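You operate a simulated robot arm through the tools that you are given. There is no shell and no other tool.

The job below is to be done with a simulated robot arm. You get a single attempt, and the scene is never put back.

TASK
Wipe the flour off the sideboard's pastry board and serve the bread roll.
Fine: yellow cloth, put back; the roll goes on the board; it is in the bread bin, whose lid ends shut. What is to be rubbed or washed off counts as gone when no trace of it is left.

The check looks at the end state, three seconds after you hand in, the way a careful person would. Anything else that was tipped, shoved, dropped, spilled or broken makes it a failure. Lids that push on must go on centred and level and be pressed home; caps that screw on are set level and turned clockwise until they are tight. Flat cloth is picked up by pressing the open fingertips on it (5 to 10 N) and closing them slowly along it; thin cloth reads only 2 to 8 mm in the jaws.

THE ROBOT
A 7-joint arm with a two-finger parallel gripper, fixed in place. Base frame: the origin is on the floor under the middle of its stand, x ahead of it, y to its left, z up. Units: mm, degrees, N and s.
It reaches about 1247 mm from its shoulder. Its first joint turns from -132.0 to 132.0 degrees. Payload 3.91 kg.
The TCP is the grasp point between the finger pads, 30 mm short of the fingertips. In the tool frame z runs along the fingers and y along their closing line. Largest opening 110 mm; finger width 20, thickness 10; the body of the gripper, 48 by 112 mm, starts 55 mm behind the TCP.
Orientation is that of the tool frame in the base frame, as a unit quaternion [x, y, z, w]. With the fingers straight down and closing along the base's y, the tool's x points along the base's -x, its y along +y and its z along -z.

THE INTERFACE
- The arm moves only by the tool step_arm. Its argument "deltas" is text: rows parted by semicolons, each of 7 numbers parted by spaces: the closure, from 0 (fully open) to 1 (shut), then the shift along the base's x, y, z in units of 250 mm (1.0 is 250 mm), then the turn, a rotation vector about the base's x, y, z in units of 45 degrees (1.0 is 45 degrees). In form: jaw x y z wx wy wz; .... A call has 1 to 20 rows; each row is the pose to reach, as a shift and turn from the pose commanded when the call began. A call with a number of a shift or a turn outside -1 to 1 is refused whole. A row lasts 0.2 s, in which the tool goes at most 50 mm and 8.6 degrees; a call with a longer step from one row to the next is refused whole, and so is a gripper value outside its range. Where a pose cannot be reached the arm comes as near as it can. A force on the tool above 90 N (or 10 N above the force at the start of the call, whichever is more), or a blocked arm, ends the call early, and 0.2 s more pass. Each finger travels about 108 mm/s and halts on what it meets, pressing with about 36 N; the grip force reading is that of the motor and also rises with nothing between the fingers. The clock runs only during rows and for 0.2 s after the last one: add rows that repeat a pose to give the fingers time. The reply holds the time, the measured pose of the TCP, the force on the tool along the base axes, the opening and the grip force, in the units named above and with some noise, with the torque about the TCP (base axes, N m) and any sound that the robot's microphone picked up.
- Cameras (640 x 400 px; columns grow to the right, rows downward): "scene" is fixed at [54.9, 502.9, 1592.6]; the picture's right is [0.37, -0.93, 0.00], its down [-0.70, -0.28, -0.66] and it looks along [0.62, 0.25, -0.75] (base axes); focal length 306 px, centre (320, 200). "wrist" rides on the gripper at [72, 17, -103] in the tool frame; the picture's right is [-0.23, 0.97, 0.00], its down [-0.76, -0.18, -0.62] and it looks along [-0.61, -0.14, 0.78] (tool axes); focal length 222 px, centre (320, 200). There is no depth. A picture from a camera that has moved, and an enlarged one, comes with that camera's place and axes in the base frame and with its lens. The place of the scene camera against the robot may be out by one fixed shift of up to 25 mm in any direction.
- grab_frame(camera): a new picture of that camera. The clock stands still meanwhile.
- close_up(camera, box): a new picture of the part [left, top, right, bottom] of that camera's present view, enlarged. The clock stands still meanwhile.
- finish_job(): hands the job in; it is judged then, once.

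Nothing tells you positions but the pictures and the camera data. Unless the task says otherwise, let go and move clear before handing in.

The tools are called as name(argument=value, ...) on one line, values as JSON. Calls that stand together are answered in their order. step_arm: Moves the arm, as the interface text tells. Its arguments: {"type":"object","properties":{"deltas":{"type":"string"}},"required":["deltas"]} The other tools are called the same way: grab_frame (camera) takes a picture; close_up (camera, box) takes an enlarged picture of a part of a camera's view; finish_job () hands the job in.

At the start:

```text
time: 0.0
tool_pos: [484.0, 373.5, 1302.9]
orientation: [0.0, 1.0, 0.0, 0.0]
contact_force: [1.2, -0.3, -0.1]
ft_torque: [0.0, 0.03, -0.02]
opening: 109.9
finger_force: 0.1
```

scene: 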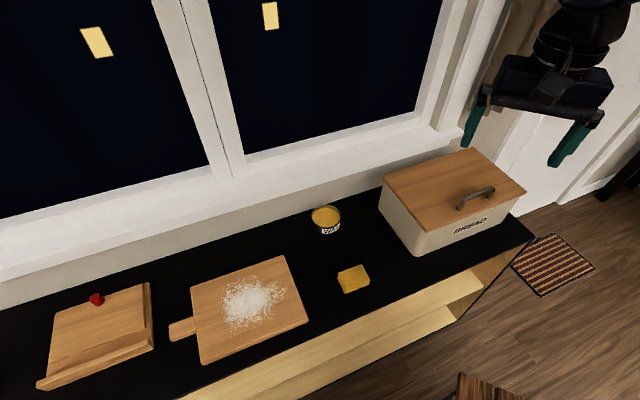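
wrist: 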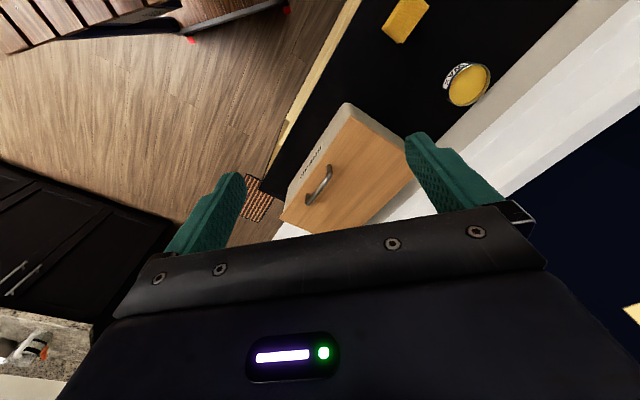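

I see a sideboard with a pastry board covered in flour, a yellow folded cloth, a tin, a cutting/other board, and a bread bin with a wooden lid and handle. I'll take closer pictures before moving.

close_up(camera="scene", box=[360, 130, 540, 260])

close_up(camera="scene", box=[160, 190, 400, 370])

close_up(camera="scene", box=[0, 260, 200, 400])

close_up(camera="wrist", box=[240, 0, 560, 240])

```text
3.08 times, centred on (450, 195) of scene
camera zoom: at [54.9, 502.9, 1592.6], right [0.37, -0.93, 0.0], down [-0.7, -0.28, -0.66], along [0.62, 0.25, -0.75], focal length 942 px, centre (-80, 215)
```

zoom: 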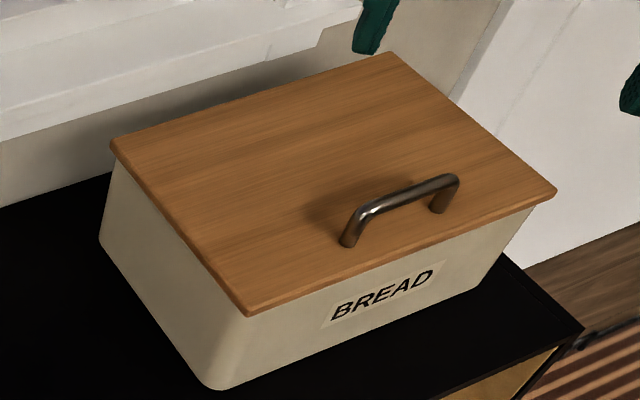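

```text
2.22 times, centred on (280, 280) of scene
camera zoom: at [54.9, 502.9, 1592.6], right [0.37, -0.93, 0.0], down [-0.7, -0.28, -0.66], along [0.62, 0.25, -0.75], focal length 681 px, centre (409, 22)
```

zoom: 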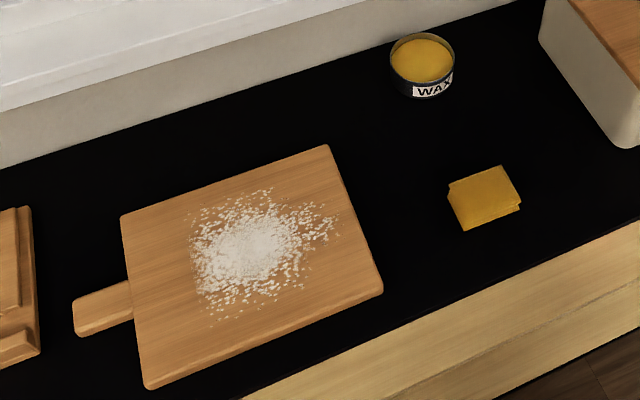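

```text
2.86 times, centred on (100, 330) of scene
camera zoom: at [54.9, 502.9, 1592.6], right [0.37, -0.93, 0.0], down [-0.7, -0.28, -0.66], along [0.62, 0.25, -0.75], focal length 875 px, centre (949, -171)
```

zoom: 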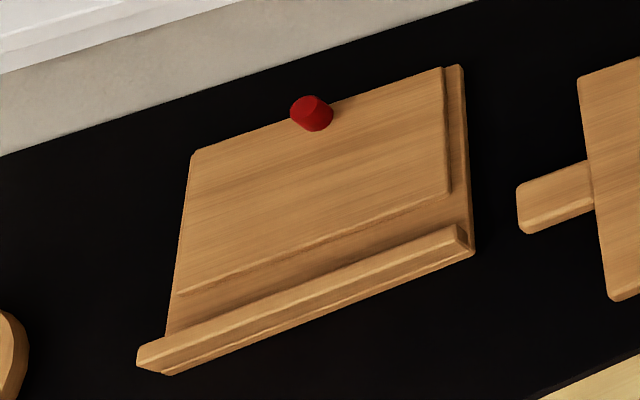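

```text
1.67 times, centred on (400, 120) of wrist
camera zoom: at [409.9, 388.7, 1407.8], right [0.23, 0.97, 0.0], down [0.76, -0.18, 0.62], along [0.61, -0.14, -0.78], focal length 370 px, centre (187, 333)
```

zoom: 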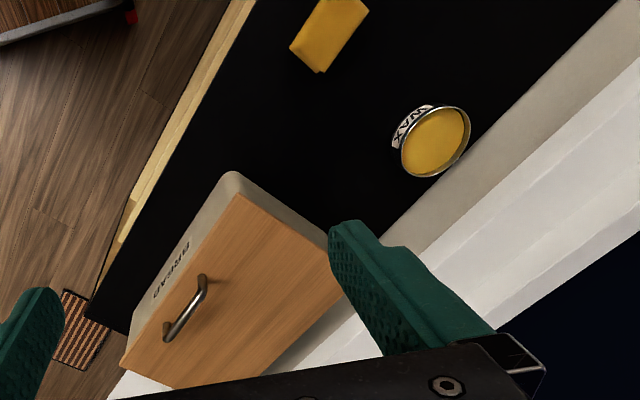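

The sideboard runs diagonally (about 45° to the base axes), top near z≈800. The cloth is near (450,563), the board near (287,790) and the bin handle near (700,318). I'll turn the tool 45° to line up with the sideboard and back off for better wrist views.

step_arm(deltas="0 -0.105 0.027 0 0 0 0.143; 0 -0.21 0.054 0 0 0 0.286; 0 -0.315 0.081 0 0 0 0.429; 0 -0.421 0.107 0 0 0 0.571; 0 -0.526 0.134 0 0 0 0.714; 0 -0.631 0.161 0 0 0 0.857; 0 -0.736 0.188 0 0 0 1.0; 0 -0.736 0.188 0 0 0 1.0")

grab_frame(camera="wrist")

```text
time: 1.8
tool_pos: [299.4, 418.0, 1303.4]
orientation: [-0.382, 0.924, 0.0, 0.001]
contact_force: [-0.4, -0.2, -0.3]
ft_torque: [0.0, 0.0, 0.0]
opening: 109.9
finger_force: 0.1
```

```text
taken
camera wrist: at [235.1, 378.2, 1408.8], right [-0.53, 0.85, 0.0], down [0.66, 0.41, 0.62], along [0.53, 0.33, -0.78], focal length 222 px, centre (320, 200)
```

wrist: 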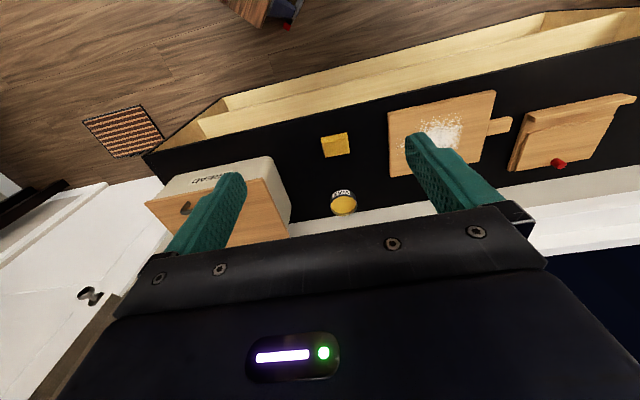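

The cloth triangulates to about (450, 564, 805), folded, roughly 76 × 62 mm and aligned with the sideboard. I'm moving above it for a closer look.

step_arm(deltas="0 0.075 0.073 -0.122 0 0 0; 0 0.15 0.146 -0.243 0 0 0; 0 0.226 0.219 -0.365 0 0 0; 0 0.301 0.292 -0.487 0 0 0; 0 0.376 0.365 -0.608 0 0 0; 0 0.452 0.438 -0.73 0 0 0; 0 0.527 0.511 -0.851 0 0 0; 0 0.602 0.584 -0.973 0 0 0; 0 0.602 0.584 -0.973 0 0 0")

grab_frame(camera="wrist")

grab_frame(camera="scene")

```text
time: 3.8
tool_pos: [446.8, 565.4, 1059.0]
orientation: [-0.383, 0.924, 0.0, 0.0]
contact_force: [-0.7, -0.6, 0.7]
ft_torque: [0.0, 0.01, 0.01]
opening: 110.0
finger_force: 0.0
```

```text
taken
camera wrist: at [384.1, 525.7, 1164.4], right [-0.53, 0.85, 0.0], down [0.66, 0.41, 0.62], along [0.53, 0.33, -0.78], focal length 222 px, centre (320, 200)
```

wrist: 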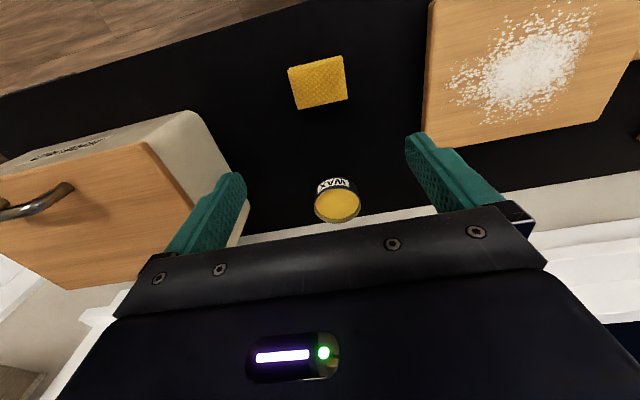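

```text
taken
```

scene: 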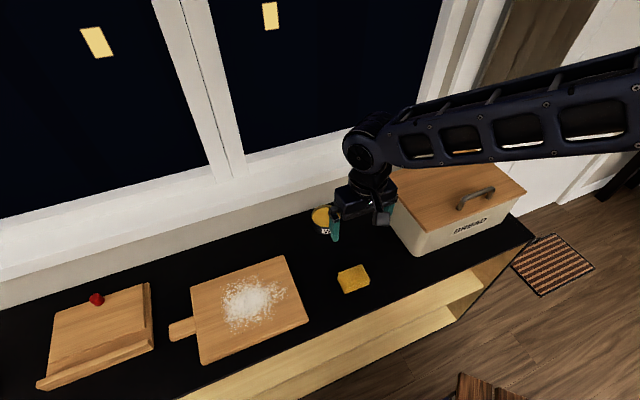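

close_up(camera="wrist", box=[270, 40, 366, 100])

close_up(camera="wrist", box=[400, 0, 640, 150])

close_up(camera="wrist", box=[0, 100, 240, 300])

```text
6.67 times, centred on (318, 70) of wrist
camera zoom: at [384.1, 525.7, 1164.4], right [-0.53, 0.85, 0.0], down [0.66, 0.41, 0.62], along [0.53, 0.33, -0.78], focal length 1481 px, centre (333, 1067)
```

zoom: 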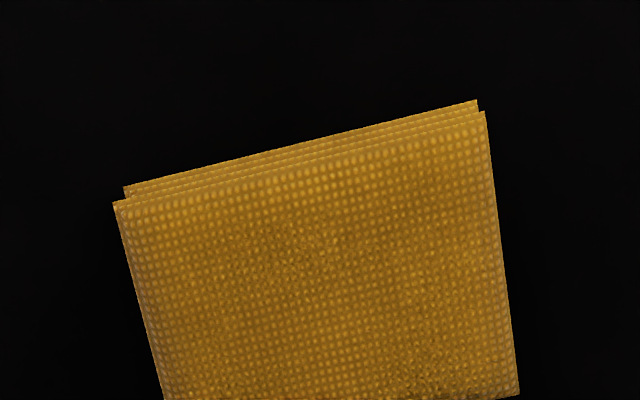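

```text
2.67 times, centred on (520, 75) of wrist
camera zoom: at [384.1, 525.7, 1164.4], right [-0.53, 0.85, 0.0], down [0.66, 0.41, 0.62], along [0.53, 0.33, -0.78], focal length 592 px, centre (-213, 533)
```

zoom: 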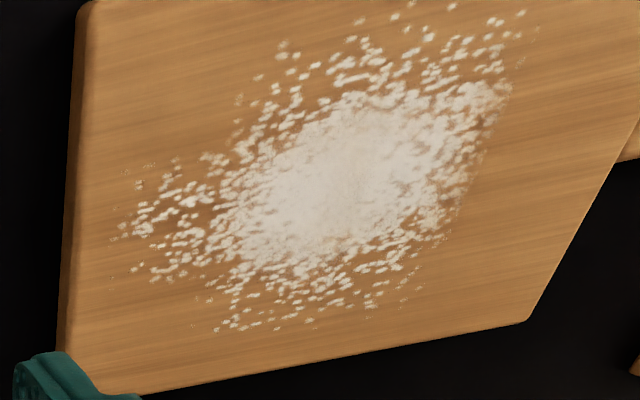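

```text
2.00 times, centred on (120, 200) of wrist
camera zoom: at [384.1, 525.7, 1164.4], right [-0.53, 0.85, 0.0], down [0.66, 0.41, 0.62], along [0.53, 0.33, -0.78], focal length 444 px, centre (720, 200)
```

zoom: 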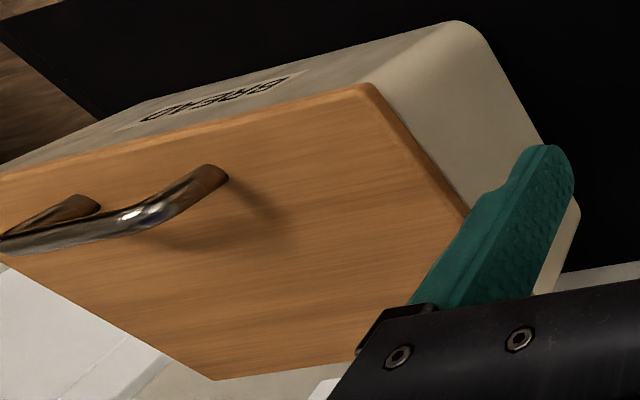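

The cloth's corners place it at centre ≈ (446, 562), 79 mm along the sideboard and 54 mm deep, with its edges at 45° like the tool. I'm coming down over it with the fingers part closed, stopping well above it.

step_arm(deltas="0.2 0 -0.008 -0.16 0 0 0; 0.4 0 -0.008 -0.32 0 0 0; 0.5 0 -0.008 -0.48 0 0 0; 0.5 0 -0.008 -0.64 0 0 0; 0.5 0 -0.008 -0.76 0 0 0; 0.5 0 -0.008 -0.76 0 0 0")

grab_frame(camera="wrist")

grab_frame(camera="scene")

```text
time: 5.2
tool_pos: [448.0, 561.1, 871.2]
orientation: [-0.383, 0.924, -0.001, 0.001]
contact_force: [-0.2, -0.4, -0.4]
ft_torque: [-0.01, 0.02, -0.03]
opening: 55.3
finger_force: 0.1
```

```text
taken
camera wrist: at [384.7, 520.9, 975.2], right [-0.53, 0.85, 0.0], down [0.66, 0.41, 0.62], along [0.53, 0.33, -0.78], focal length 222 px, centre (320, 200)
```

wrist: 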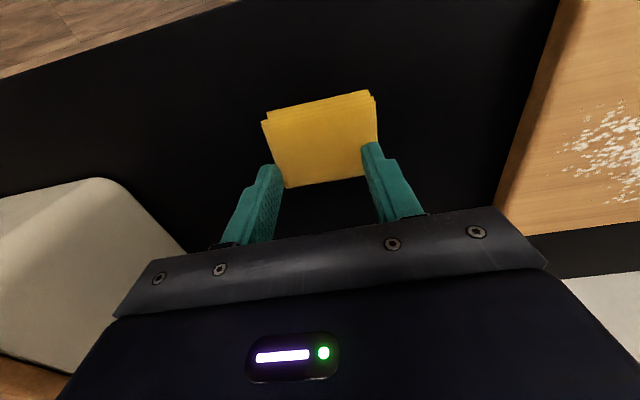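

```text
taken
```

scene: 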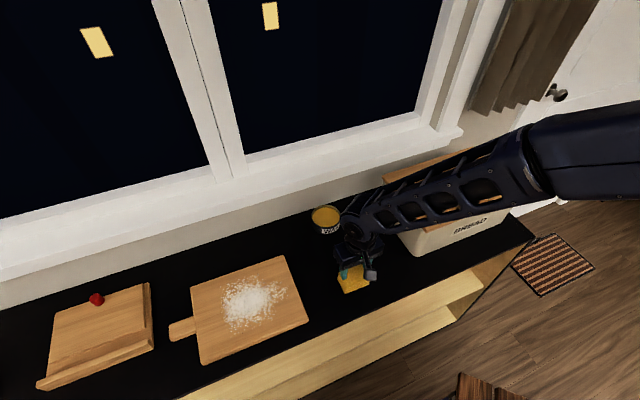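

The fingers are centred over the cloth at 55 mm opening. I'm now lowering in small steps and watching the force.

step_arm(deltas="0.5 -0.004 0.004 -0.016 0 0 0; 0.5 -0.004 0.004 -0.032 0 0 0; 0.5 -0.004 0.004 -0.048 0 0 0; 0.5 -0.004 0.004 -0.064 0 0 0; 0.5 -0.004 0.004 -0.072 0 0 0")

```text
time: 5.9
tool_pos: [448.5, 563.1, 869.7]
orientation: [-0.381, 0.924, 0.002, 0.003]
contact_force: [-2.7, -4.9, 29.4]
ft_torque: [-0.26, 0.14, 0.05]
opening: 55.1
finger_force: 0.0
stopped in row 3: the force on the tool passed its limit at 101 N (the readings are from after the stop); the commanded pose is now the measured one
```

The force rose earlier than I expected, with the fingertips near z≈840. I'll look before doing anything else.

grab_frame(camera="wrist")

close_up(camera="scene", box=[300, 190, 460, 310])

close_up(camera="wrist", box=[220, 70, 420, 250])

```text
taken
camera wrist: at [385.1, 523.4, 973.3], right [-0.53, 0.85, 0.0], down [0.66, 0.41, 0.63], along [0.53, 0.33, -0.78], focal length 222 px, centre (320, 200)
```

wrist: 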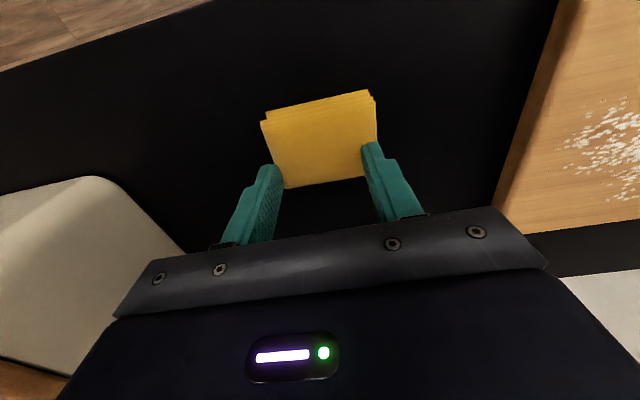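

```text
3.33 times, centred on (380, 250) of scene
camera zoom: at [54.9, 502.9, 1592.6], right [0.37, -0.93, 0.0], down [-0.7, -0.28, -0.66], along [0.62, 0.25, -0.75], focal length 1021 px, centre (120, 33)
```

zoom: 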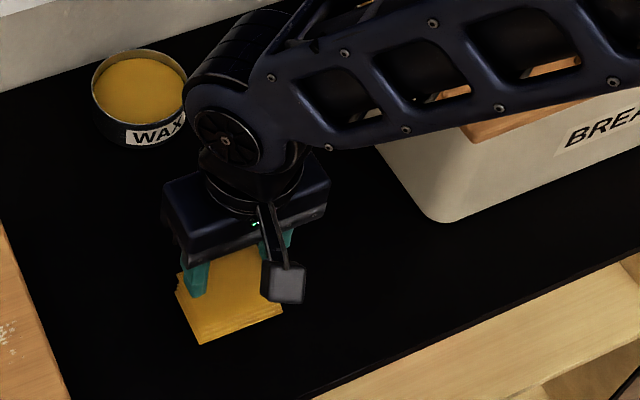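

```text
2.22 times, centred on (320, 160) of wrist
camera zoom: at [385.1, 523.4, 973.3], right [-0.53, 0.85, 0.0], down [0.66, 0.41, 0.63], along [0.53, 0.33, -0.78], focal length 494 px, centre (320, 289)
```

zoom: 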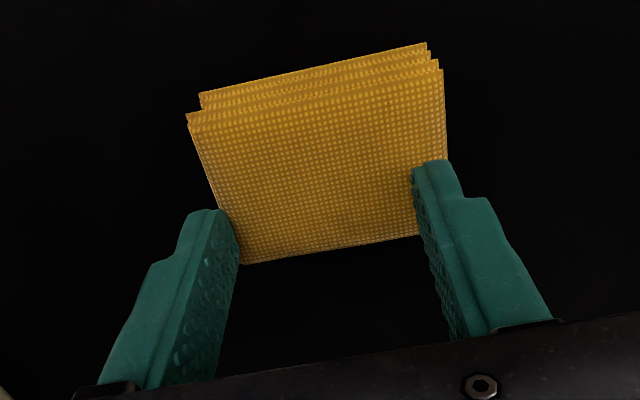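

The cloth's top is higher than I estimated, at z≈838. Recomputing at that height puts its centre near (439, 558), so I'll lift a little, recentre and narrow the fingers before pressing gently.

step_arm(deltas="0.5 0 0 0.02 0 0 0; 0.55 -0.018 -0.009 0.04 0 0 0; 0.6 -0.036 -0.018 0.04 0 0 0; 0.6 -0.036 -0.018 0.04 0 0 0; 0.6 -0.036 -0.018 0.04 0 0 0")

close_up(camera="wrist", box=[220, 70, 420, 250])

```text
time: 7.1
tool_pos: [440.1, 558.2, 876.6]
orientation: [-0.382, 0.924, 0.001, 0.001]
contact_force: [-0.1, 0.3, -0.2]
ft_torque: [-0.01, 0.01, -0.02]
opening: 44.0
finger_force: 0.1
```

```text
2.22 times, centred on (320, 160) of wrist
camera zoom: at [375.9, 519.3, 981.0], right [-0.53, 0.85, 0.0], down [0.66, 0.41, 0.63], along [0.53, 0.33, -0.78], focal length 494 px, centre (320, 289)
```

zoom: 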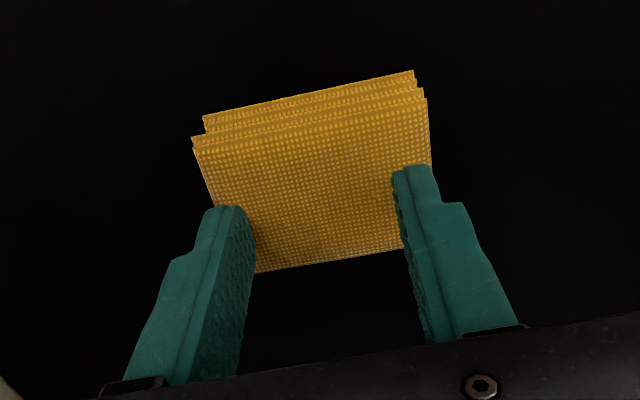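

step_arm(deltas="0.6 -0.008 -0.008 -0.008 0 0 0; 0.6 -0.008 -0.008 -0.014 0 0 0; 0.6 -0.008 -0.008 -0.02 0 0 0; 0.6 -0.008 -0.008 -0.026 0 0 0; 0.6 -0.008 -0.008 -0.026 0 0 0")

```text
time: 8.3
tool_pos: [438.5, 557.0, 870.9]
orientation: [-0.382, 0.924, 0.0, 0.001]
contact_force: [0.4, -0.3, 0.0]
ft_torque: [0.01, -0.02, -0.01]
opening: 44.1
finger_force: 0.0
```

step_arm(deltas="0.6 0 0 -0.004 0 0 0; 0.6 0 0 -0.008 0 0 0; 0.6 0 0 -0.012 0 0 0; 0.6 0 0 -0.012 0 0 0")

```text
time: 9.3
tool_pos: [438.4, 558.0, 869.6]
orientation: [-0.382, 0.924, 0.001, 0.003]
contact_force: [-4.0, -1.4, 29.6]
ft_torque: [-0.09, 0.15, 0.07]
opening: 44.3
finger_force: 0.2
```

step_arm(deltas="0.6 0 0 0.004 0 0 0; 0.6 0 0 0.006 0 0 0; 0.6 0 0 0.006 0 0 0")

close_up(camera="wrist", box=[220, 70, 420, 250])

```text
time: 10.1
tool_pos: [437.9, 557.4, 869.4]
orientation: [-0.382, 0.924, 0.001, 0.003]
contact_force: [-0.2, 5.8, 18.4]
ft_torque: [0.15, 0.1, 0.06]
opening: 44.3
finger_force: 0.1
```

```text
2.22 times, centred on (320, 160) of wrist
camera zoom: at [374.2, 517.2, 973.6], right [-0.53, 0.85, 0.0], down [0.66, 0.41, 0.63], along [0.53, 0.33, -0.78], focal length 494 px, centre (320, 289)
```

zoom: 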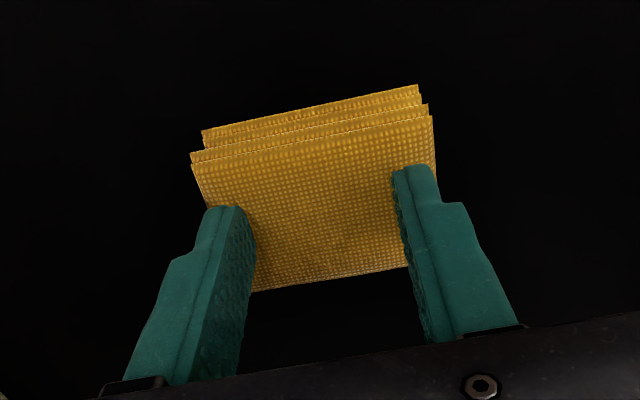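

The fingertips sit on the middle of the cloth but press at 18 N. I'll ease up to 5–10 N.

step_arm(deltas="0.6 0 -0.001 0.003 0 0 0; 0.6 0 -0.001 0.003 0 0 0")

```text
time: 10.7
tool_pos: [438.5, 556.1, 870.0]
orientation: [-0.381, 0.925, 0.0, 0.002]
contact_force: [-0.5, 4.1, 9.1]
ft_torque: [0.14, 0.11, -0.04]
opening: 44.2
finger_force: 0.1
```

Force is now 9 N. Closing slowly.

step_arm(deltas="0.62 0 0 0 0 0 0; 0.64 0 0 0 0 0 0; 0.66 0 0 0 0 0 0; 0.68 0 0 0 0 0 0; 0.7 0 0 0 0 0 0; 0.72 0 0 0 0 0 0; 0.74 0 0 0 0 0 0; 0.76 0 0 0 0 0 0; 0.78 0 0 0 0 0 0; 0.8 0 0 0 0 0 0")

close_up(camera="wrist", box=[220, 70, 420, 250])

```text
time: 12.9
tool_pos: [437.8, 555.9, 869.4]
orientation: [-0.382, 0.924, 0.0, 0.001]
contact_force: [-0.5, -0.4, -0.8]
ft_torque: [-0.02, 0.0, 0.01]
opening: 22.0
finger_force: 0.0
```

```text
2.22 times, centred on (320, 160) of wrist
camera zoom: at [374.5, 516.9, 974.0], right [-0.53, 0.85, 0.0], down [0.66, 0.41, 0.63], along [0.53, 0.33, -0.78], focal length 494 px, centre (320, 289)
```

zoom: 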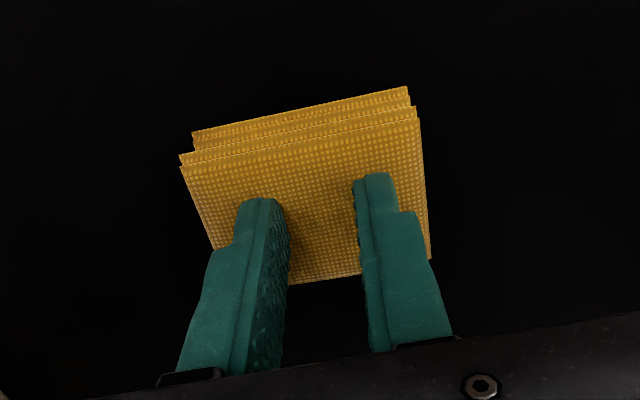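

step_arm(deltas="0.8 0 0 -0.002 0 0 0; 0.8 0 0 -0.004 0 0 0; 0.8 0 0 -0.004 0 0 0")

```text
time: 13.7
tool_pos: [438.3, 557.0, 869.3]
orientation: [-0.383, 0.924, 0.001, 0.001]
contact_force: [2.4, 0.6, 13.8]
ft_torque: [0.01, -0.07, 0.01]
opening: 22.0
finger_force: 0.0
```

step_arm(deltas="0.8 0 0 0.001 0 0 0; 0.82 0 0 0.001 0 0 0; 0.84 0 0 0.001 0 0 0; 0.86 0 0 0.001 0 0 0; 0.88 0 0 0.001 0 0 0")

```text
time: 14.9
tool_pos: [437.9, 556.5, 870.1]
orientation: [-0.381, 0.924, 0.002, 0.003]
contact_force: [3.5, 1.5, 21.5]
ft_torque: [0.01, -0.12, 0.01]
opening: 20.9
finger_force: 8.5
```

close_up(camera="wrist", box=[220, 70, 420, 250])

close_up(camera="scene", box=[310, 210, 430, 300])

```text
2.22 times, centred on (320, 160) of wrist
camera zoom: at [373.7, 516.7, 973.6], right [-0.53, 0.85, 0.0], down [0.66, 0.41, 0.63], along [0.53, 0.33, -0.78], focal length 494 px, centre (320, 289)
```

zoom: 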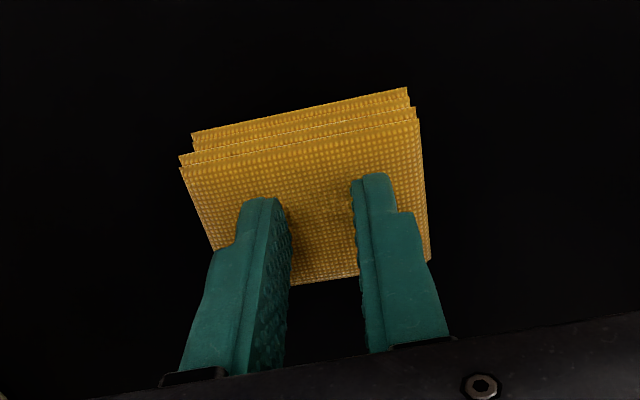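

```text
4.44 times, centred on (370, 255) of scene
camera zoom: at [54.9, 502.9, 1592.6], right [0.37, -0.93, 0.0], down [-0.7, -0.28, -0.66], along [0.62, 0.25, -0.75], focal length 1361 px, centre (98, -44)
```

zoom: 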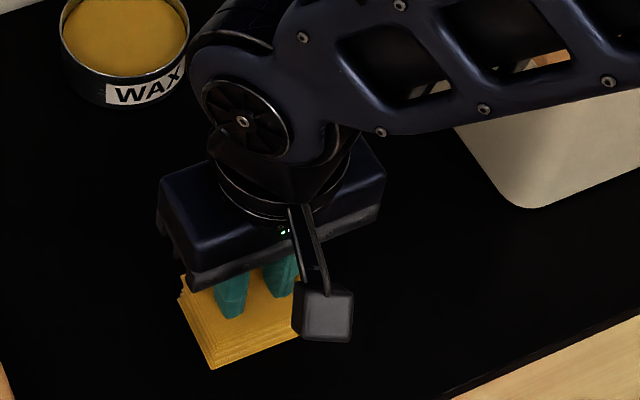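

The cloth is a thick folded pad, several layers high, not a thin flat cloth, so the fingertips only rub on its top. I'll lift off and measure its height to see whether to grip it by its sides.

step_arm(deltas="0.8 0 0 0.02 0 0 0; 0.8 0 0 0.08 0 0 0; 0.6 -0.06 -0.06 0.2 0 0 0; 0.4 -0.16 -0.16 0.32 0 0 0; 0.2 -0.26 -0.26 0.4 0 0 0; 0 -0.36 -0.36 0.4 0 0 0; 0 -0.4 -0.4 0.4 0 0 0; 0 -0.4 -0.4 0.4 0 0 0")

grab_frame(camera="wrist")

close_up(camera="scene", box=[310, 250, 390, 310])

```text
time: 16.7
tool_pos: [337.9, 457.0, 970.4]
orientation: [-0.381, 0.924, 0.0, 0.002]
contact_force: [0.9, 0.0, 0.4]
ft_torque: [-0.04, 0.04, -0.02]
opening: 110.1
finger_force: 0.1
```

```text
taken
camera wrist: at [273.9, 416.5, 1074.9], right [-0.53, 0.85, 0.0], down [0.66, 0.41, 0.63], along [0.53, 0.33, -0.78], focal length 222 px, centre (320, 200)
```

wrist: 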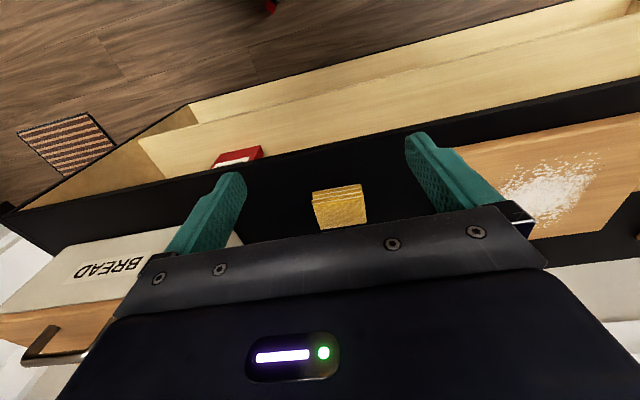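

```text
6.67 times, centred on (350, 280) of scene
camera zoom: at [54.9, 502.9, 1592.6], right [0.37, -0.93, 0.0], down [-0.7, -0.28, -0.66], along [0.62, 0.25, -0.75], focal length 2042 px, centre (120, -333)
```

zoom: 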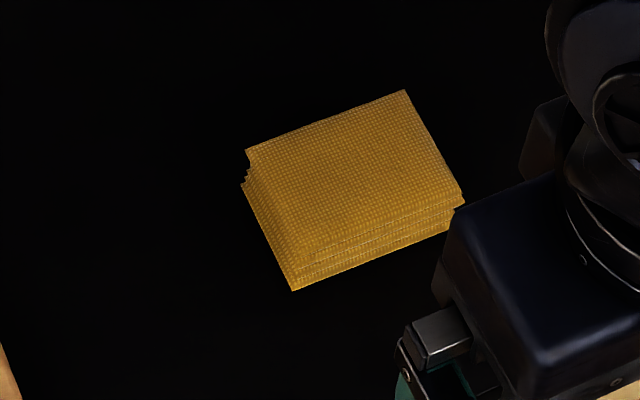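

close_up(camera="wrist", box=[290, 165, 390, 235])

```text
5.71 times, centred on (340, 200) of wrist
camera zoom: at [273.9, 416.5, 1074.9], right [-0.53, 0.85, 0.0], down [0.66, 0.41, 0.63], along [0.53, 0.33, -0.78], focal length 1269 px, centre (206, 200)
```

zoom: 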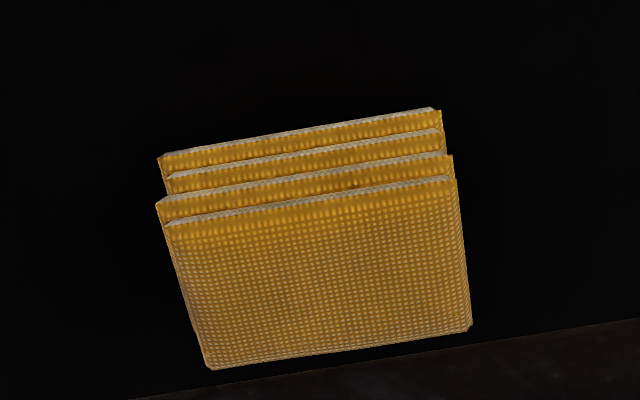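

The pad shows four layers, with its top at z≈840 and base at z≈810. It is about 70 × 50 mm, centred near (440, 554), so I'll straddle it and grip its sides, with the fingertips above its underside so the bottom can wipe.

step_arm(deltas="0 0.1 0.095 0 0 0 0; 0 0.2 0.19 -0.05 0 0 0; 0 0.3 0.285 -0.12 0 0 0; 0 0.407 0.389 -0.22 0 0 0; 0 0.407 0.389 -0.342 0 0 0; 0 0.407 0.389 -0.342 0 0 0")

grab_frame(camera="wrist")

```text
time: 18.1
tool_pos: [441.8, 553.5, 882.6]
orientation: [-0.383, 0.924, 0.001, 0.001]
contact_force: [0.3, 0.3, -0.4]
ft_torque: [-0.01, 0.01, 0.0]
opening: 110.1
finger_force: 0.0
```

```text
taken
camera wrist: at [376.9, 513.6, 985.8], right [-0.53, 0.85, 0.0], down [0.66, 0.41, 0.63], along [0.53, 0.33, -0.78], focal length 222 px, centre (320, 200)
```

wrist: 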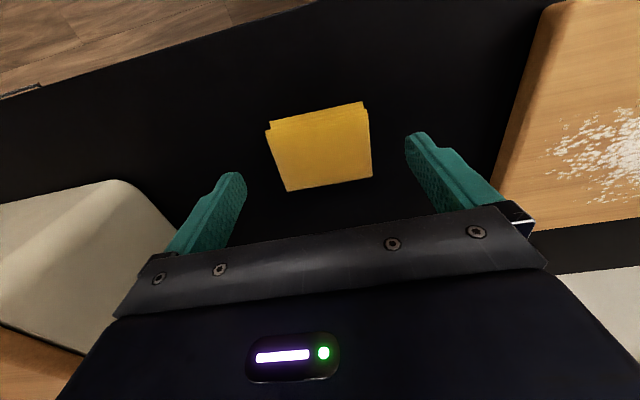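

The pad is centred between the open fingers. I'm lowering to a fingertip height of ≈824 and closing slowly on its sides.

step_arm(deltas="0 0 0 -0.04 0 0 0; 0 0 0 -0.08 0 0 0; 0 0 0 -0.112 0 0 0; 0 0 0 -0.112 0 0 0; 0.1 0 0 -0.112 0 0 0; 0.2 0 0 -0.112 0 0 0; 0.26 0 0 -0.112 0 0 0; 0.3 0 0 -0.112 0 0 0; 0.34 0 0 -0.112 0 0 0; 0.38 0 0 -0.112 0 0 0; 0.42 0 0 -0.112 0 0 0; 0.46 0 0 -0.112 0 0 0; 0.46 0 0 -0.112 0 0 0")

grab_frame(camera="wrist")

```text
time: 20.9
tool_pos: [439.9, 553.6, 854.5]
orientation: [-0.382, 0.924, 0.001, 0.002]
contact_force: [-0.7, 0.8, -0.3]
ft_torque: [0.01, 0.03, -0.01]
opening: 74.1
finger_force: 36.2
```

```text
taken
camera wrist: at [376.1, 513.2, 959.0], right [-0.53, 0.85, 0.0], down [0.66, 0.41, 0.63], along [0.53, 0.33, -0.78], focal length 222 px, centre (320, 200)
```

wrist: 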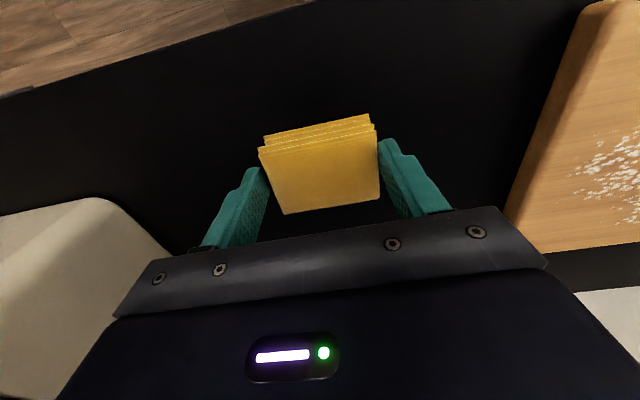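

The jaws hold the pad firmly at 74 mm and 36 N. I'm lifting and checking that it comes along.

step_arm(deltas="0.5 0 0 0.04 0 0 0; 0.5 0 0 0.12 0 0 0; 0.5 0 0 0.24 0 0 0; 0.5 0 0 0.4 0 0 0; 0.5 0 0 0.56 0 0 0; 0.5 0 0 0.64 0 0 0; 0.5 0 0 0.64 0 0 0")

grab_frame(camera="wrist")

grab_frame(camera="scene")

```text
time: 22.5
tool_pos: [442.0, 553.0, 1016.3]
orientation: [-0.382, 0.924, 0.001, 0.003]
contact_force: [-0.2, -0.1, -0.8]
ft_torque: [-0.01, 0.0, -0.01]
opening: 73.9
finger_force: 35.6
```

```text
taken
camera wrist: at [377.2, 512.5, 1120.4], right [-0.53, 0.85, 0.0], down [0.66, 0.41, 0.63], along [0.53, 0.33, -0.78], focal length 222 px, centre (320, 200)
```

wrist: 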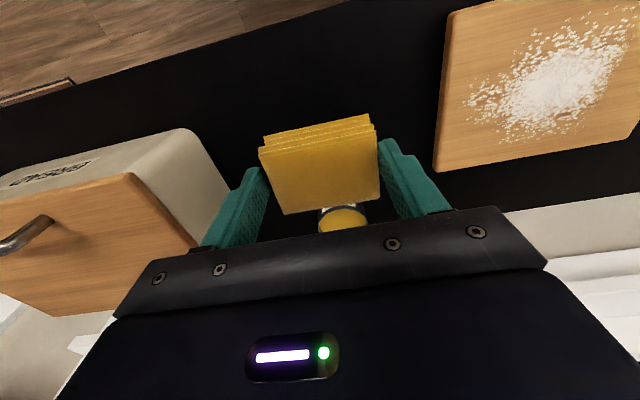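

```text
taken
```

scene: 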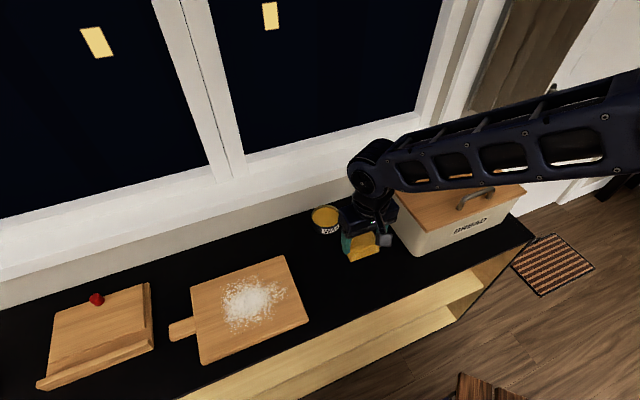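

The cloth is in hand. Next I'm moving toward the pastry board to measure its surface and how far the flour spreads.

step_arm(deltas="0.5 -0.12 0.058 0 0 0 0; 0.5 -0.24 0.116 0 0 0 0; 0.5 -0.364 0.174 0 0 0 0; 0.5 -0.485 0.232 0 0 0 0; 0.5 -0.607 0.29 0 0 0 0; 0.5 -0.728 0.348 0 0 0 0; 0.5 -0.728 0.348 0 0 0 0")

grab_frame(camera="wrist")

grab_frame(camera="scene")

```text
time: 24.1
tool_pos: [259.4, 640.5, 1016.6]
orientation: [-0.382, 0.924, 0.001, 0.002]
contact_force: [0.2, 0.1, -0.4]
ft_torque: [0.01, 0.04, 0.0]
opening: 74.0
finger_force: 36.4
```

```text
taken
camera wrist: at [193.8, 600.8, 1121.1], right [-0.53, 0.85, 0.0], down [0.66, 0.41, 0.63], along [0.53, 0.33, -0.78], focal length 222 px, centre (320, 200)
```

wrist: 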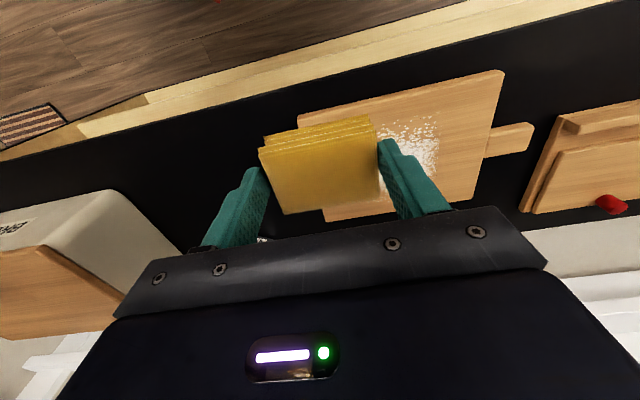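

```text
taken
```

scene: 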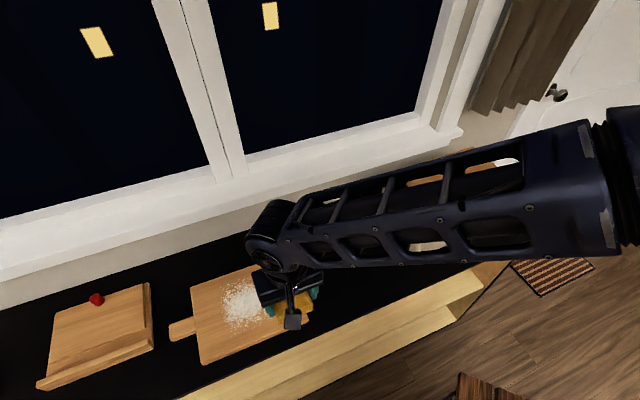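

close_up(camera="wrist", box=[370, 60, 550, 210])

close_up(camera="wrist", box=[260, 90, 380, 160])

close_up(camera="wrist", box=[290, 170, 430, 240])

```text
2.67 times, centred on (460, 135) of wrist
camera zoom: at [193.8, 600.8, 1121.1], right [-0.53, 0.85, 0.0], down [0.66, 0.41, 0.63], along [0.53, 0.33, -0.78], focal length 592 px, centre (-53, 373)
```

zoom: 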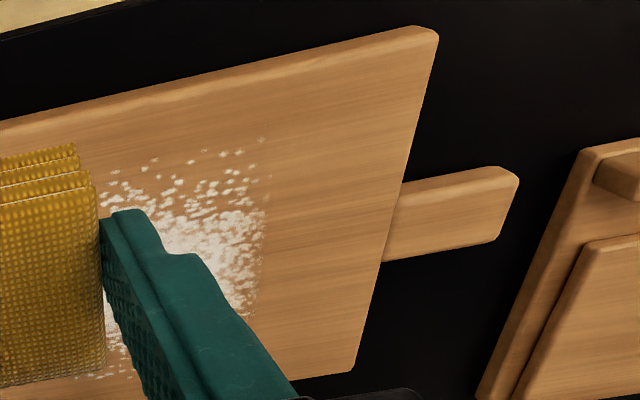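

```text
5.33 times, centred on (320, 125) of wrist
camera zoom: at [193.8, 600.8, 1121.1], right [-0.53, 0.85, 0.0], down [0.66, 0.41, 0.63], along [0.53, 0.33, -0.78], focal length 1185 px, centre (320, 600)
```

zoom: 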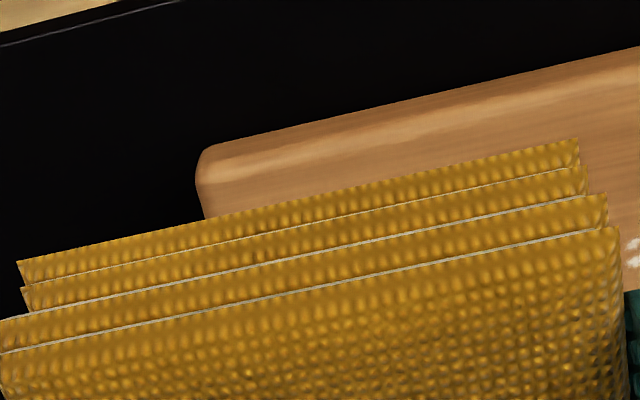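

```text
4.57 times, centred on (360, 205) of wrist
camera zoom: at [193.8, 600.8, 1121.1], right [-0.53, 0.85, 0.0], down [0.66, 0.41, 0.63], along [0.53, 0.33, -0.78], focal length 1015 px, centre (137, 177)
```

zoom: 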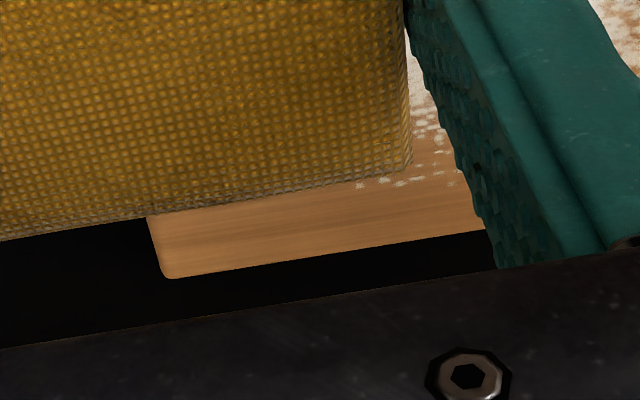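

The board's top corners work out to a rectangle about 247 × 191 mm, centred near (278, 785) and aligned with the sideboard. The flour covers depth n≈684–823 and width u≈247–421, where n=(x+y)/√2 and u=(y−x)/√2. I'm going above its front-right part and approaching the surface gently.

step_arm(deltas="0.5 0.068 0.084 -0.12 0 0 0; 0.5 0.136 0.168 -0.28 0 0 0; 0.5 0.136 0.168 -0.44 0 0 0; 0.5 0.136 0.168 -0.46 0 0 0; 0.5 0.136 0.168 -0.48 0 0 0; 0.5 0.136 0.168 -0.5 0 0 0; 0.5 0.136 0.168 -0.5 0 0 0")

grab_frame(camera="wrist")

close_up(camera="scene", box=[170, 220, 370, 370])

```text
time: 25.7
tool_pos: [291.9, 683.3, 890.4]
orientation: [-0.382, 0.924, 0.0, 0.001]
contact_force: [-0.8, -0.1, -1.0]
ft_torque: [-0.01, -0.04, 0.03]
opening: 74.2
finger_force: 35.8
```

```text
taken
camera wrist: at [228.0, 643.0, 995.0], right [-0.53, 0.85, 0.0], down [0.66, 0.41, 0.63], along [0.53, 0.33, -0.78], focal length 222 px, centre (320, 200)
```

wrist: 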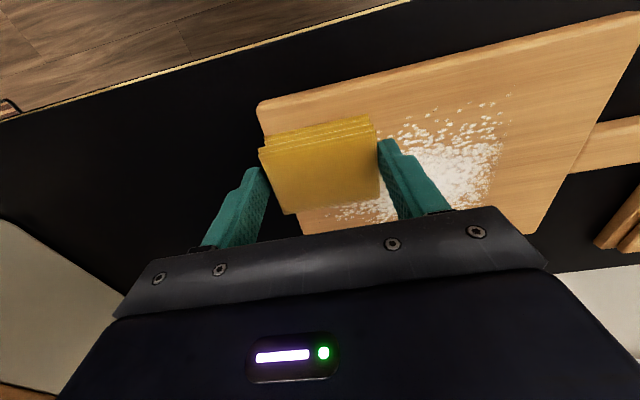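

```text
2.67 times, centred on (270, 295) of scene
camera zoom: at [54.9, 502.9, 1592.6], right [0.37, -0.93, 0.0], down [-0.7, -0.28, -0.66], along [0.62, 0.25, -0.75], focal length 817 px, centre (453, -53)
```

zoom: 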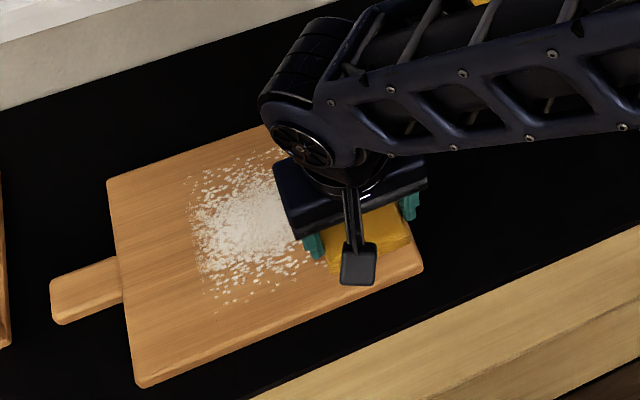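

step_arm(deltas="0.5 0 0 -0.006 0 0 0; 0.5 0 0 -0.012 0 0 0; 0.5 0 0 -0.018 0 0 0; 0.5 0 0 -0.024 0 0 0; 0.5 0 0 -0.03 0 0 0; 0.5 0 0 -0.03 0 0 0")

```text
time: 27.1
tool_pos: [292.4, 683.2, 881.7]
orientation: [-0.381, 0.924, 0.001, 0.002]
contact_force: [-0.8, -0.6, -0.8]
ft_torque: [-0.02, 0.02, 0.02]
opening: 74.1
finger_force: 35.6
```

step_arm(deltas="0.5 0 0 -0.006 0 0 0; 0.5 0 0 -0.012 0 0 0; 0.5 0 0 -0.018 0 0 0; 0.5 0 0 -0.018 0 0 0")

```text
time: 28.1
tool_pos: [291.7, 683.1, 879.1]
orientation: [-0.382, 0.924, 0.001, 0.002]
contact_force: [0.4, 0.1, -1.0]
ft_torque: [0.0, -0.03, 0.0]
opening: 73.8
finger_force: 36.2
```

step_arm(deltas="0.5 0 0 -0.004 0 0 0; 0.5 0 0 -0.008 0 0 0; 0.5 0 0 -0.012 0 0 0; 0.5 0 0 -0.012 0 0 0")

```text
time: 29.1
tool_pos: [290.6, 681.9, 877.6]
orientation: [-0.382, 0.924, 0.0, 0.002]
contact_force: [-2.1, -5.3, 17.0]
ft_torque: [-0.25, 0.06, -0.05]
opening: 73.9
finger_force: 35.9
```

Contact with the board is at TCP z≈877, and the force is now 17 N. I'll ease off half a millimetre and make the first wiping stroke toward the wall.

step_arm(deltas="0.5 0 0 0.002 0 0 0; 0.5 0.037 0.037 0.002 0 0 0; 0.5 0.074 0.074 0.002 0 0 0; 0.5 0.11 0.11 0.002 0 0 0; 0.5 0.147 0.147 0.002 0 0 0; 0.5 0.184 0.184 0.002 0 0 0")

grab_frame(camera="wrist")

```text
time: 30.5
tool_pos: [337.2, 728.5, 877.3]
orientation: [-0.382, 0.924, 0.001, 0.002]
contact_force: [-6.1, -7.5, 17.8]
ft_torque: [-0.19, 0.21, 0.01]
opening: 74.0
finger_force: 35.9
```

```text
taken
camera wrist: at [273.3, 688.9, 980.7], right [-0.53, 0.85, 0.0], down [0.66, 0.41, 0.63], along [0.53, 0.33, -0.78], focal length 222 px, centre (320, 200)
```

wrist: 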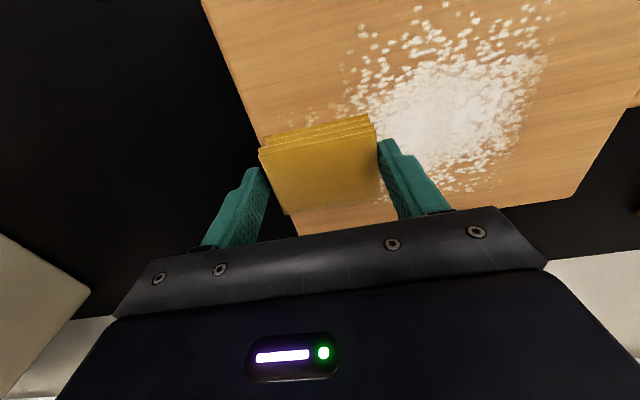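

The stroke works and flour is coming off behind the pad. Continuing with overlapping strokes.

step_arm(deltas="0.5 0.037 0.037 0.001 0 0 0; 0.5 0.074 0.074 0.001 0 0 0; 0.5 0.11 0.11 0.001 0 0 0; 0.5 0.147 0.147 0.001 0 0 0; 0.5 0.184 0.184 0.001 0 0 0; 0.5 0.149 0.219 0.001 0 0 0; 0.5 0.114 0.254 0.001 0 0 0; 0.5 0.079 0.289 0.001 0 0 0; 0.5 0.042 0.252 0.001 0 0 0; 0.5 0.005 0.215 0.001 0 0 0; 0.5 -0.032 0.178 0.001 0 0 0; 0.5 -0.069 0.141 0.001 0 0 0; 0.5 -0.106 0.104 0.001 0 0 0; 0.5 -0.143 0.067 0.001 0 0 0; 0.5 -0.18 0.03 0.001 0 0 0; 0.5 -0.217 -0.007 0.001 0 0 0; 0.5 -0.254 -0.044 0.001 0 0 0; 0.5 -0.291 -0.081 0.001 0 0 0; 0.5 -0.301 -0.091 0.001 0 0 0")

grab_frame(camera="wrist")

close_up(camera="scene", box=[170, 220, 370, 370])

```text
time: 34.5
tool_pos: [262.9, 705.2, 876.3]
orientation: [-0.382, 0.924, 0.001, 0.003]
contact_force: [2.1, 3.1, 7.2]
ft_torque: [0.1, -0.13, 0.03]
opening: 73.9
finger_force: 36.8
```

```text
taken
camera wrist: at [198.6, 665.5, 980.6], right [-0.53, 0.85, 0.0], down [0.66, 0.41, 0.63], along [0.53, 0.33, -0.78], focal length 222 px, centre (320, 200)
```

wrist: 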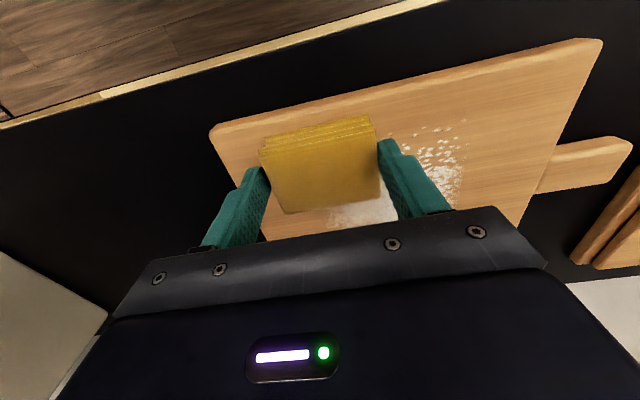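

```text
2.67 times, centred on (270, 295) of scene
camera zoom: at [54.9, 502.9, 1592.6], right [0.37, -0.93, 0.0], down [-0.7, -0.28, -0.66], along [0.62, 0.25, -0.75], focal length 817 px, centre (453, -53)
```

zoom: 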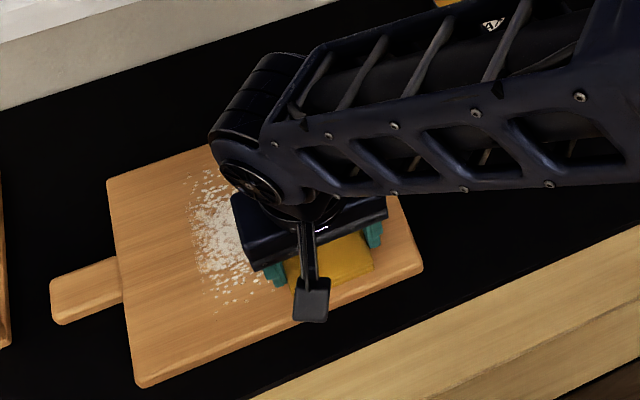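

step_arm(deltas="0.5 -0.042 0.042 -0.001 0 0 0; 0.5 -0.085 0.085 -0.001 0 0 0; 0.5 -0.127 0.127 -0.001 0 0 0; 0.5 -0.088 0.166 -0.001 0 0 0; 0.5 -0.049 0.205 -0.001 0 0 0; 0.5 -0.01 0.244 -0.001 0 0 0; 0.5 0.029 0.283 -0.001 0 0 0; 0.5 0.068 0.322 -0.001 0 0 0; 0.5 0.107 0.361 -0.001 0 0 0; 0.5 0.146 0.4 -0.001 0 0 0; 0.5 0.185 0.439 -0.001 0 0 0; 0.5 0.224 0.478 -0.001 0 0 0; 0.5 0.263 0.517 -0.001 0 0 0; 0.5 0.225 0.555 -0.001 0 0 0; 0.5 0.187 0.593 -0.001 0 0 0; 0.5 0.15 0.63 -0.001 0 0 0; 0.5 0.15 0.63 -0.001 0 0 0")

close_up(camera="scene", box=[170, 220, 370, 370])

```text
time: 38.1
tool_pos: [301.1, 862.6, 876.2]
orientation: [-0.382, 0.924, 0.001, 0.001]
contact_force: [2.1, -3.3, 6.4]
ft_torque: [0.0, -0.15, -0.09]
opening: 74.2
finger_force: 35.8
```

```text
2.67 times, centred on (270, 295) of scene
camera zoom: at [54.9, 502.9, 1592.6], right [0.37, -0.93, 0.0], down [-0.7, -0.28, -0.66], along [0.62, 0.25, -0.75], focal length 817 px, centre (453, -53)
```

zoom: 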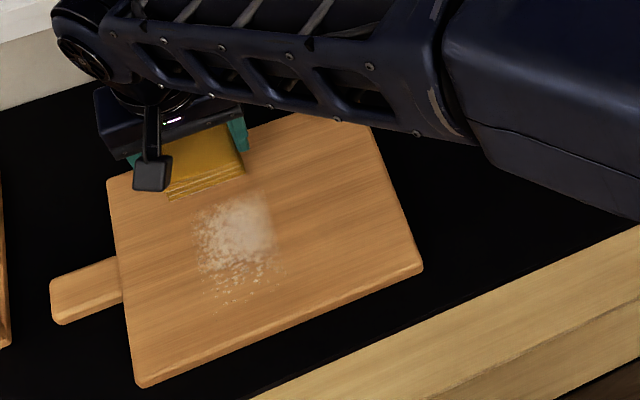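

Only a thinner patch remains around u≈340–415. I'm repeating strokes over it.

step_arm(deltas="0.5 -0.039 -0.039 -0.001 0 0 0; 0.5 -0.079 -0.079 -0.002 0 0 0; 0.5 -0.118 -0.118 -0.002 0 0 0; 0.5 -0.157 -0.157 -0.002 0 0 0; 0.5 -0.197 -0.197 -0.002 0 0 0; 0.5 -0.236 -0.236 -0.002 0 0 0; 0.5 -0.275 -0.275 -0.002 0 0 0; 0.5 -0.314 -0.314 -0.002 0 0 0; 0.5 -0.354 -0.354 -0.002 0 0 0; 0.5 -0.393 -0.393 -0.002 0 0 0; 0.5 -0.355 -0.431 -0.002 0 0 0; 0.5 -0.317 -0.469 -0.002 0 0 0; 0.5 -0.28 -0.506 -0.002 0 0 0; 0.5 -0.23 -0.456 -0.002 0 0 0; 0.5 -0.18 -0.406 -0.002 0 0 0; 0.5 -0.13 -0.356 -0.002 0 0 0; 0.5 -0.08 -0.306 -0.002 0 0 0; 0.5 -0.03 -0.256 -0.002 0 0 0; 0.5 0.02 -0.206 -0.002 0 0 0; 0.5 0.07 -0.156 -0.002 0 0 0")

close_up(camera="scene", box=[170, 220, 370, 370])

grab_frame(camera="wrist")

```text
time: 42.3
tool_pos: [318.4, 823.8, 878.1]
orientation: [-0.382, 0.924, 0.0, 0.001]
contact_force: [0.8, -0.4, -0.3]
ft_torque: [-0.01, 0.0, 0.0]
opening: 73.9
finger_force: 35.7
```

```text
2.67 times, centred on (270, 295) of scene
camera zoom: at [54.9, 502.9, 1592.6], right [0.37, -0.93, 0.0], down [-0.7, -0.28, -0.66], along [0.62, 0.25, -0.75], focal length 817 px, centre (453, -53)
```

zoom: 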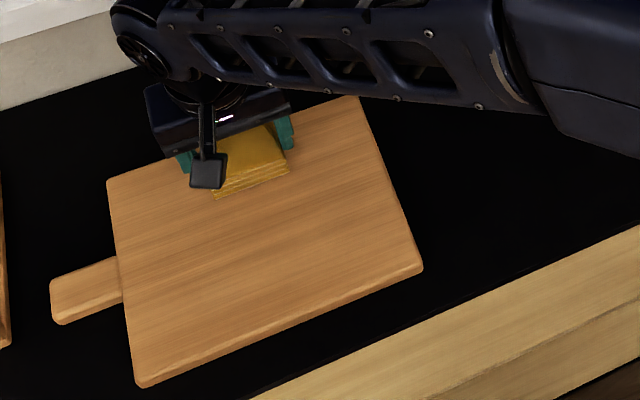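

```text
taken
camera wrist: at [253.6, 784.2, 981.4], right [-0.53, 0.85, 0.0], down [0.66, 0.41, 0.63], along [0.53, 0.33, -0.78], focal length 222 px, centre (320, 200)
```

wrist: 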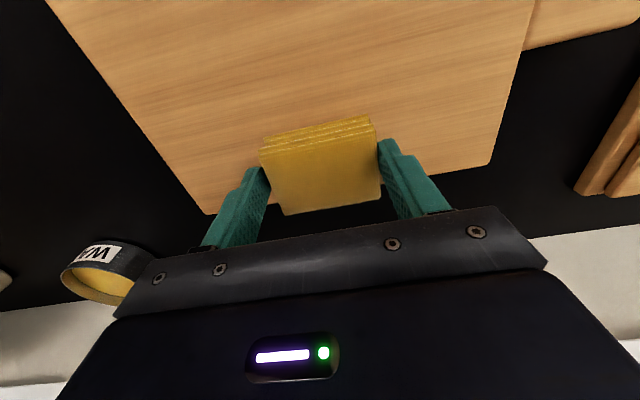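

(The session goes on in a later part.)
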